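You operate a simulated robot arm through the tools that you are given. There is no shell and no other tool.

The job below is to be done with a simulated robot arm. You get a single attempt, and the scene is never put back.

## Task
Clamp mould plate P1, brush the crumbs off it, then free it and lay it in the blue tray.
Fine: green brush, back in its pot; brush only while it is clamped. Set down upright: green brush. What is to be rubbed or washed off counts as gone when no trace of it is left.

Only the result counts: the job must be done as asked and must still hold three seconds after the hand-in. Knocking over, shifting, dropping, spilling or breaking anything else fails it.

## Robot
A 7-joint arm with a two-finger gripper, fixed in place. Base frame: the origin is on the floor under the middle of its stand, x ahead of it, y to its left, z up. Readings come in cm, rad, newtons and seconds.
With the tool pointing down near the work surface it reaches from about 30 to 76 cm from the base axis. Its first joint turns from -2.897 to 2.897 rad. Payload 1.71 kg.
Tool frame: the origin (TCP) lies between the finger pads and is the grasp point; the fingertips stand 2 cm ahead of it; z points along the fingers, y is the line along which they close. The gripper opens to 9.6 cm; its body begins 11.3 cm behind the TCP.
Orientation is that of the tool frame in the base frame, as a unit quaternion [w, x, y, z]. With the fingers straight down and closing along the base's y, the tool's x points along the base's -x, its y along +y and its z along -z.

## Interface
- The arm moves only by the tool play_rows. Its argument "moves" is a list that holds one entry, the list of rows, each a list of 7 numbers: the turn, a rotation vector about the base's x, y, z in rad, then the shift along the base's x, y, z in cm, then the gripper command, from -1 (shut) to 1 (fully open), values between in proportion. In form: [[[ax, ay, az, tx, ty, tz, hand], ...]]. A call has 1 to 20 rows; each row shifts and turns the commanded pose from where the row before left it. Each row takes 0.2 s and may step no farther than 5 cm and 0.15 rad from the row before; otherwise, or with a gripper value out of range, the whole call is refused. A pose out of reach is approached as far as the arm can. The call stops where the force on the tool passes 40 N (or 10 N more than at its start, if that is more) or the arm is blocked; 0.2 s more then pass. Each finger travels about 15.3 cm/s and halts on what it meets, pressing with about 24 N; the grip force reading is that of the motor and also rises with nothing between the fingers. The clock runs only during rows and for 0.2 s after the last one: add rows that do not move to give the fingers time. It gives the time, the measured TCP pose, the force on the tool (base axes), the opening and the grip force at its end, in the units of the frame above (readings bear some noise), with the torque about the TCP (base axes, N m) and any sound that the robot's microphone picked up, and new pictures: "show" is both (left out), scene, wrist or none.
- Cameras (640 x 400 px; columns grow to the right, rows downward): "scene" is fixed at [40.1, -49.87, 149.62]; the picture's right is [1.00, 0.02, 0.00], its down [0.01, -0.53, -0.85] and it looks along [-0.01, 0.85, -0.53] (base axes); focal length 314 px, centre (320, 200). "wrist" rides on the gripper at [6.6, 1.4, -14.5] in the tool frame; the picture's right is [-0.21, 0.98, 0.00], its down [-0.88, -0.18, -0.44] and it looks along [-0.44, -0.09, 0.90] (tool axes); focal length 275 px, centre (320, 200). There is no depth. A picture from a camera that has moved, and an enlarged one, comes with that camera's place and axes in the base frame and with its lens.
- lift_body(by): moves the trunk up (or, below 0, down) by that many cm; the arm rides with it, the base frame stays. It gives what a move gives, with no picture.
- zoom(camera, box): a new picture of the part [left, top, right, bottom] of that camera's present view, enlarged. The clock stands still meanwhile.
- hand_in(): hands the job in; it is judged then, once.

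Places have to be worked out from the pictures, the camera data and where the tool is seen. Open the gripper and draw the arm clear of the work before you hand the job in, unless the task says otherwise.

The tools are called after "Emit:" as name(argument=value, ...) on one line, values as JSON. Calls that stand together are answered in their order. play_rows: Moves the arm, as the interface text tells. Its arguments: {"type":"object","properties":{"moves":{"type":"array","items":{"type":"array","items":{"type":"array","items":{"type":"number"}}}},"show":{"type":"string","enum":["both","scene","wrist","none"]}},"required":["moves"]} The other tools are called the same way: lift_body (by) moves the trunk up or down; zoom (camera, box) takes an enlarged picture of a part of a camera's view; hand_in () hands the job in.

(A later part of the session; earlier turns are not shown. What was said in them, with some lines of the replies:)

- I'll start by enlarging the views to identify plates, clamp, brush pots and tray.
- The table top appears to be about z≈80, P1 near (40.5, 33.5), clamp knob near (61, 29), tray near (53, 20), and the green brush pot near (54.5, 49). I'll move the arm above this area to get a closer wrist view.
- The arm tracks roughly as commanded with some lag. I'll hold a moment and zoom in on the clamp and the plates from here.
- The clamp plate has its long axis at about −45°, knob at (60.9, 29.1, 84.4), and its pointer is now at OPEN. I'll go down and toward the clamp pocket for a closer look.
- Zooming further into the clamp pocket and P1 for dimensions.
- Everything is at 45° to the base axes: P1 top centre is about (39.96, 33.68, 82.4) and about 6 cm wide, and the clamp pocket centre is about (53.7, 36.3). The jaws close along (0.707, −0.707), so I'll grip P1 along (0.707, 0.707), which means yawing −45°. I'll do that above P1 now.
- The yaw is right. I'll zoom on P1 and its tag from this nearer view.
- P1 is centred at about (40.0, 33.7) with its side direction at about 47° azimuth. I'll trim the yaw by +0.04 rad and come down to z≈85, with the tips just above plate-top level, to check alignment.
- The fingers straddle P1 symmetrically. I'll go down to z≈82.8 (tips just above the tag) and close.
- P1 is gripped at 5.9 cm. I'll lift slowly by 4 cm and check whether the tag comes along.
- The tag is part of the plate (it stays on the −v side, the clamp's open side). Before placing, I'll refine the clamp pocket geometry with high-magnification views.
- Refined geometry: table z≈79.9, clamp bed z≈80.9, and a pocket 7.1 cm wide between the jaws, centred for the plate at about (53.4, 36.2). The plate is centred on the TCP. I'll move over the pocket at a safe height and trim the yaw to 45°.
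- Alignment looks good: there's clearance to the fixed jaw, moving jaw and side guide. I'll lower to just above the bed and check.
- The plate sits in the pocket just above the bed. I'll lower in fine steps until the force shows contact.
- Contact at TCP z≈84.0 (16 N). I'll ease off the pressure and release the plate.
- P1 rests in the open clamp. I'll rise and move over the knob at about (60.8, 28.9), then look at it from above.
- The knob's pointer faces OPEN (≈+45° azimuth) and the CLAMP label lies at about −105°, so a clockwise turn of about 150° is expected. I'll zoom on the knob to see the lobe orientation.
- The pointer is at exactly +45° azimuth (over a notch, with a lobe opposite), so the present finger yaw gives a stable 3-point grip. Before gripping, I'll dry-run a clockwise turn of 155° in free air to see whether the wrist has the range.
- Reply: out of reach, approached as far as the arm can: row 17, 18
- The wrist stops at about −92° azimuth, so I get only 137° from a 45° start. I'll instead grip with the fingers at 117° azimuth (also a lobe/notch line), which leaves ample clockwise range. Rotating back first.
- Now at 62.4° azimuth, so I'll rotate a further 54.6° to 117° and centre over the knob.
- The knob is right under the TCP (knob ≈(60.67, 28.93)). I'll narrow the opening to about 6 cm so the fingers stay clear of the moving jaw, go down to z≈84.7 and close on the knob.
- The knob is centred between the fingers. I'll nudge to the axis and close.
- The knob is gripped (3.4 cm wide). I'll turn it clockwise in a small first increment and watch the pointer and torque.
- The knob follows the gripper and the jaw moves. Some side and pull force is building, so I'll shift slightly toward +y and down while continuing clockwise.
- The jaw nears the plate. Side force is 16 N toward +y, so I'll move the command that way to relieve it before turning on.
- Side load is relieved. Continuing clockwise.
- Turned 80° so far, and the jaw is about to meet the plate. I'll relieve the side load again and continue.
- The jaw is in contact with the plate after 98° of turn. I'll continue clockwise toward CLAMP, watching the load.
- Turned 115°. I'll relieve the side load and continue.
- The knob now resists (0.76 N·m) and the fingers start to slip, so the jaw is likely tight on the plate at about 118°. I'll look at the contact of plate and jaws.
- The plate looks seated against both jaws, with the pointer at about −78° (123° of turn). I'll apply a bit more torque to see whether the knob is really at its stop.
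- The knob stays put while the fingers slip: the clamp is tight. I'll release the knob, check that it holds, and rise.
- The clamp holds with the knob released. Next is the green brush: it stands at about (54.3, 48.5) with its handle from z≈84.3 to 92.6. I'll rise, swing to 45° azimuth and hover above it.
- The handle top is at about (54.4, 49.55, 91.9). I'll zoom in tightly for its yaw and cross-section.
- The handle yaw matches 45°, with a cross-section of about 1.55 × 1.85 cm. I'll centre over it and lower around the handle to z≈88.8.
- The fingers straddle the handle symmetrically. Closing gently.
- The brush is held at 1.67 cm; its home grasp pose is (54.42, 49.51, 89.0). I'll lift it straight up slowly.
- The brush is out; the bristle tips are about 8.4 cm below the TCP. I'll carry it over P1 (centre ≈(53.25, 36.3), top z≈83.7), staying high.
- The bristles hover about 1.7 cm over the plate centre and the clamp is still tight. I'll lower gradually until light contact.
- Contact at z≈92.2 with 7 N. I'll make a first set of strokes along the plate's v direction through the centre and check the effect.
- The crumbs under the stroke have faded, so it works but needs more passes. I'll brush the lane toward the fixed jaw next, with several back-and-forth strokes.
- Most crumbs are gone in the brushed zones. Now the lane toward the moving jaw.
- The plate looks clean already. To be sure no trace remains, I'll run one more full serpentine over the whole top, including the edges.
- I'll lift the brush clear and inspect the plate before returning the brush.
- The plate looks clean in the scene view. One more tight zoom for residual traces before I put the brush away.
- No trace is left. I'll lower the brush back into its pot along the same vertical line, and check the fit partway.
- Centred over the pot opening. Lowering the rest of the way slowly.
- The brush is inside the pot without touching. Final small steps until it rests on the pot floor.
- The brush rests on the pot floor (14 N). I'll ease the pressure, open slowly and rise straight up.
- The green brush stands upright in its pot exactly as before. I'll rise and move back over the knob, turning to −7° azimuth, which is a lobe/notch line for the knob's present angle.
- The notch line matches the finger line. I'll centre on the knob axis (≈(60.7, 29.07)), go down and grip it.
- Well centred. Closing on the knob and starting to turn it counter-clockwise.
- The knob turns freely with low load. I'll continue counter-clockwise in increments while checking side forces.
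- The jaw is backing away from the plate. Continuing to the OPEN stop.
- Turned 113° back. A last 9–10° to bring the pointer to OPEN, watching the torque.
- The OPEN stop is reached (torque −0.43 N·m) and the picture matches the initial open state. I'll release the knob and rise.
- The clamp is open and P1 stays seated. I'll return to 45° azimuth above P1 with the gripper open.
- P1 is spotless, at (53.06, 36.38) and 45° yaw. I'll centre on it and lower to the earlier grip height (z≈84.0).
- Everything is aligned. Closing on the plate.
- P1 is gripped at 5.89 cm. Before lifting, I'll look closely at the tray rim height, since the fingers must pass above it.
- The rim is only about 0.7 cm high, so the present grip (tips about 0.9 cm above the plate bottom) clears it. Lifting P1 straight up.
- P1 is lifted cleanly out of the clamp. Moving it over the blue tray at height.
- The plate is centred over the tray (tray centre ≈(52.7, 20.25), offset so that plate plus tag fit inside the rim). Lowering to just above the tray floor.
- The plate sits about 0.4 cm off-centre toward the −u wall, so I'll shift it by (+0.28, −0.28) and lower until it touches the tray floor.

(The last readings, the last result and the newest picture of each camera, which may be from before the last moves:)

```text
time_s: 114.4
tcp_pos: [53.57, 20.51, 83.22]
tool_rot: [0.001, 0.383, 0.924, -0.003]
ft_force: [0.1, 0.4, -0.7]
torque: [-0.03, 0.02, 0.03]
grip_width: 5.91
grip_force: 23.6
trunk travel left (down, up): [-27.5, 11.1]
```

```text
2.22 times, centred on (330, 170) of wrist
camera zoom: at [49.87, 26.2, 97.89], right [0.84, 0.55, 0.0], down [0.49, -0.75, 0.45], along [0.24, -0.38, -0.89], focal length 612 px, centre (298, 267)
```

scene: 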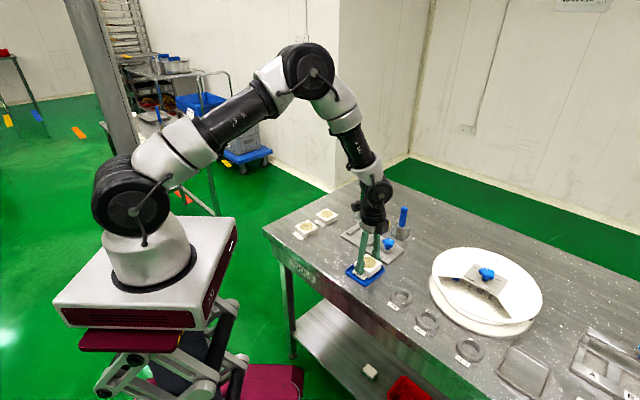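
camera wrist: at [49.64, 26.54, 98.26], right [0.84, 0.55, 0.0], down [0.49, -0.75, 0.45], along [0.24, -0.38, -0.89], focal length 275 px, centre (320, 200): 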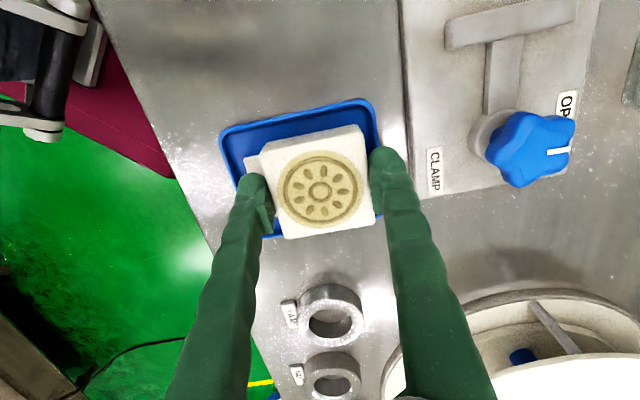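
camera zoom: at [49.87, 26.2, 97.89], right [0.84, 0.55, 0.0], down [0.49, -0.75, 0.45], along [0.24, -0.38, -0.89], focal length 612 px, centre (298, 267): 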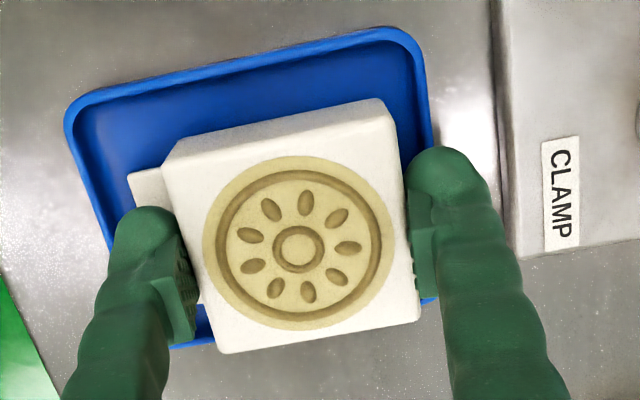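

I'll check the plate's clearance to the front-right rim at high magnification before going further down.

Emit:
zoom(camera="scene", box=[360, 255, 400, 290])

Emit:
zoom(camera="scene", box=[348, 262, 378, 290])

```text
11.43 times, centred on (380, 272) of scene
camera zoom: at [40.1, -49.87, 149.62], right [1.0, 0.02, 0.0], down [0.01, -0.53, -0.85], along [-0.01, 0.85, -0.53], focal length 3593 px, centre (-366, -629)
```

zoom: 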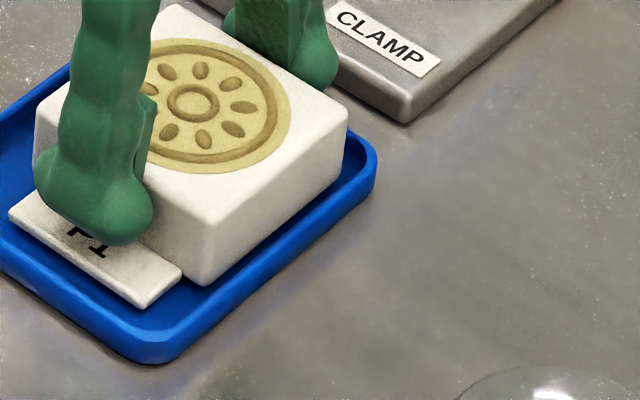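

```text
14.29 times, centred on (363, 276) of scene
camera zoom: at [40.1, -49.87, 149.62], right [1.0, 0.02, 0.0], down [0.01, -0.53, -0.85], along [-0.01, 0.85, -0.53], focal length 4492 px, centre (-294, -886)
```

zoom: 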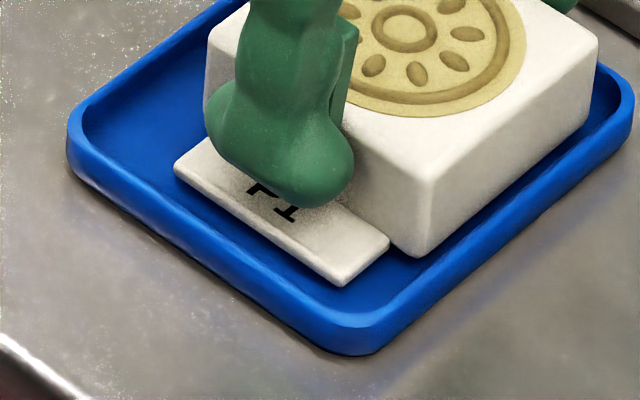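

There is clear room on all sides (about 0.6 cm to the near wall). Lowering in fine steps to contact.

Emit:
play_rows(moves=[[[0, 0, 0, 0, 0, -0.1, -1], [0, 0, 0, 0, 0, -0.1, -1], [0, 0, 0, 0, 0, 0, -1], [0, 0, 0, 0, 0, 0, -1]]], show="none")

```text
time_s: 115.4
tcp_pos: [53.65, 20.38, 83.13]
tool_rot: [0.001, 0.383, 0.924, -0.003]
ft_force: [-0.5, 0.6, 1.7]
torque: [0.05, 0.07, -0.05]
grip_width: 5.9
grip_force: 24.1
trunk travel left (down, up): [-27.5, 11.1]
```

Emit:
play_rows(moves=[[[0, 0, 0, 0, 0, -0.07, -1], [0, 0, 0, 0, 0, 0, -1], [0, 0, 0, 0, 0, 0, -1]]], show="none")

```text
time_s: 116.2
tcp_pos: [53.69, 20.4, 83.26]
tool_rot: [0.0, 0.383, 0.924, -0.002]
ft_force: [-2.0, 0.0, 11.7]
torque: [-0.06, 0.23, -0.01]
grip_width: 5.87
grip_force: 23.9
trunk travel left (down, up): [-27.5, 11.1]
```

The plate rests on the tray floor. I'll ease the load and open only slightly (7 cm), since the clamp plate is close to the far finger, then rise straight up.

Emit:
play_rows(moves=[[[0, 0, 0, 0, 0, 0.08, -1], [0, 0, 0, 0, 0, 0, -1], [0, 0, 0, 0, 0, 0, 0.25], [0, 0, 0, 0, 0, 0, 0.35], [0, 0, 0, 0, 0, 0, 0.42], [0, 0, 0, 0, 0, 0, 0.42]]], show="wrist")

Emit:
zoom(camera="scene", box=[340, 240, 400, 290])

```text
time_s: 117.6
tcp_pos: [53.62, 20.39, 83.34]
tool_rot: [0.001, 0.383, 0.924, -0.003]
ft_force: [0.1, 0.1, 0.4]
torque: [-0.01, 0.01, -0.01]
grip_width: 6.83
grip_force: 0.1
trunk travel left (down, up): [-27.5, 11.1]
camera wrist: at [49.96, 26.17, 97.64], right [0.84, 0.55, 0.0], down [0.49, -0.75, 0.45], along [0.24, -0.38, -0.89], focal length 275 px, centre (320, 200)
```

wrist: 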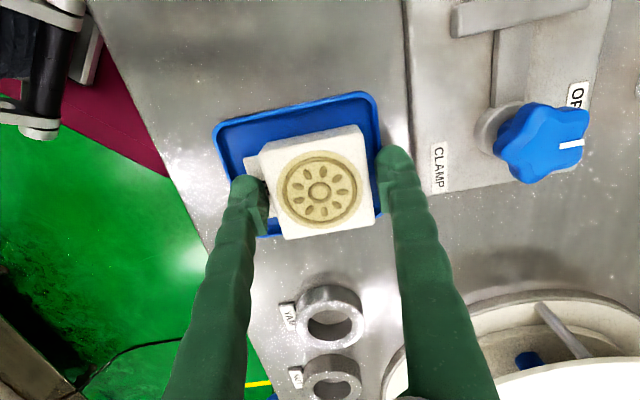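

```text
8.00 times, centred on (370, 265) of scene
camera zoom: at [40.1, -49.87, 149.62], right [1.0, 0.02, 0.0], down [0.01, -0.53, -0.85], along [-0.01, 0.85, -0.53], focal length 2515 px, centre (-80, -320)
```

zoom: 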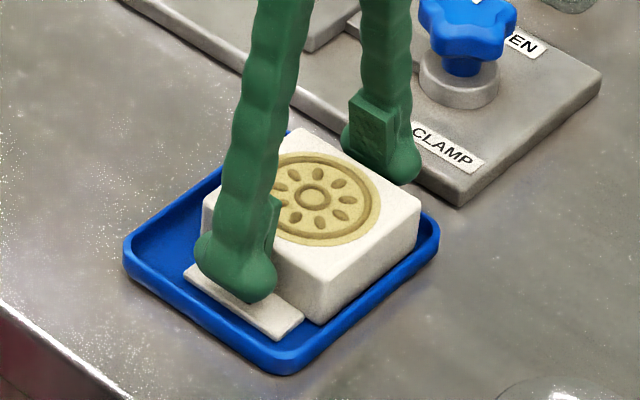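

Released cleanly. Rising straight up and backing away from the table.

Emit:
play_rows(moves=[[[0, 0, 0, 0, 0, 1, 0.42], [0, 0, 0, 0, 0, 2.5, 0.42], [0, 0, 0, 0, 0, 4, 0.42], [0, 0, 0, 0, 0, 4, 0.6], [0, 0, 0, -2, 0, 4, 0.9], [0, 0, 0, -4, 0, 2, 0.9], [0, 0, 0, -4, 0, 1, 0.9], [0, 0, 0, -3, 0, 0, 0.9], [0, 0, 0, 0, 0, 0, 0.9], [0, 0, 0, 0, 0, 0, 0.9]]], show="both")

Emit:
zoom(camera="scene", box=[330, 180, 420, 290])

Emit:
zoom(camera="scene", box=[340, 240, 400, 290])

```text
time_s: 119.8
tcp_pos: [40.65, 20.34, 101.61]
tool_rot: [0.001, 0.382, 0.924, -0.002]
ft_force: [0.5, -0.7, -0.7]
torque: [0.01, -0.02, 0.02]
grip_width: 9.12
grip_force: 0.1
trunk travel left (down, up): [-27.5, 11.1]
camera wrist: at [37.0, 26.03, 116.15], right [0.84, 0.55, 0.0], down [0.49, -0.75, 0.45], along [0.24, -0.38, -0.89], focal length 275 px, centre (320, 200)
```

scene: 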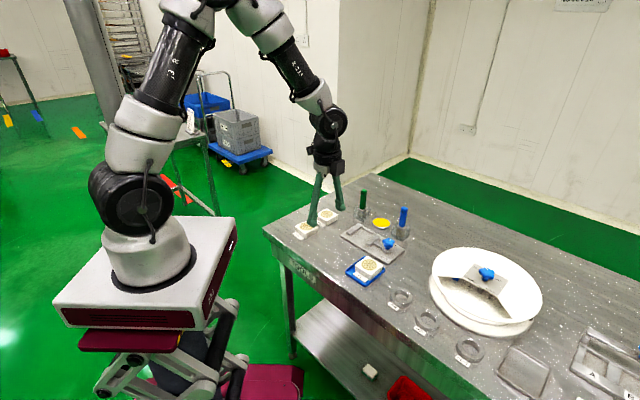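
wrist: 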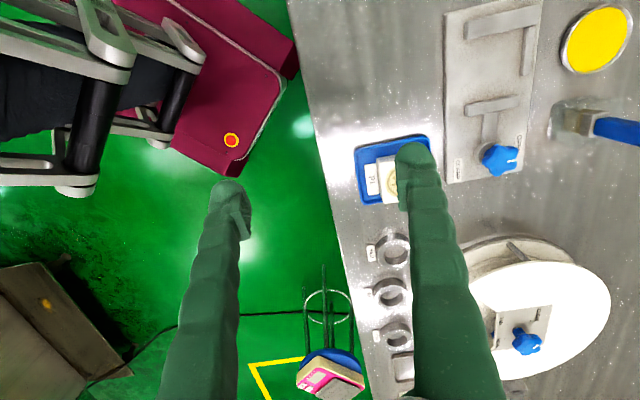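

```text
3.64 times, centred on (375, 235) of scene
camera zoom: at [40.1, -49.87, 149.62], right [1.0, 0.02, 0.0], down [0.01, -0.53, -0.85], along [-0.01, 0.85, -0.53], focal length 1143 px, centre (120, 73)
```

zoom: 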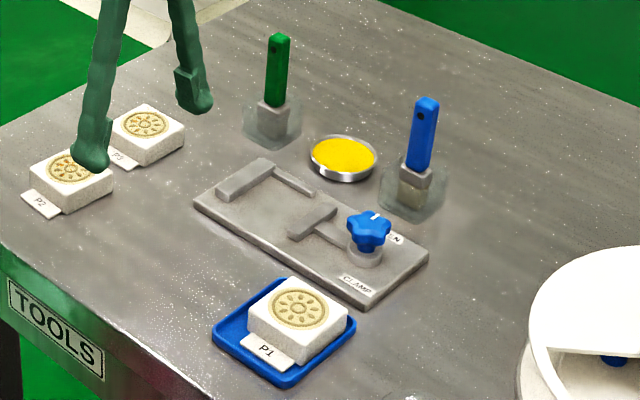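

```text
8.00 times, centred on (370, 265) of scene
camera zoom: at [40.1, -49.87, 149.62], right [1.0, 0.02, 0.0], down [0.01, -0.53, -0.85], along [-0.01, 0.85, -0.53], focal length 2515 px, centre (-80, -320)
```

zoom: 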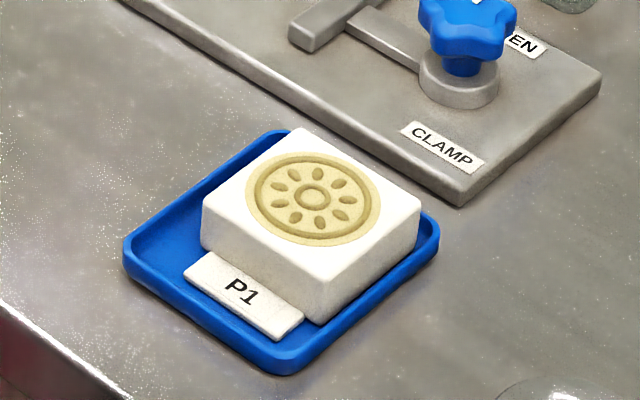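

P1 lies flat and clean inside the blue tray. The green brush stands upright in its pot, the clamp is open, and the other items look undisturbed. The gripper is open and clear of the work, so I'm handing in.

Emit:
hand_in()

```text
The job is handed in.
```

The job is finished and handed in. I don't have the judge's verdict, only what the last pictures and readings showed:

- **Clamping:** P1 was clamped until the knob stopped turning, at about 120° of its travel and before the pointer reached the CLAMP label. The plate was seated between both jaws and held during all the brushing.
- **Brushing:** I brushed the whole top with the green brush in several passes. Close-up views showed no crumbs left.
- **Green brush:** it is back in its pot, upright, where it stood at the start.
- **P1:** after turning the knob back to OPEN, I lifted the plate out and set it flat inside the blue tray, tag included.
- **Everything else:** nothing else appeared knocked or shifted. The gripper is open and the arm is clear of the work.
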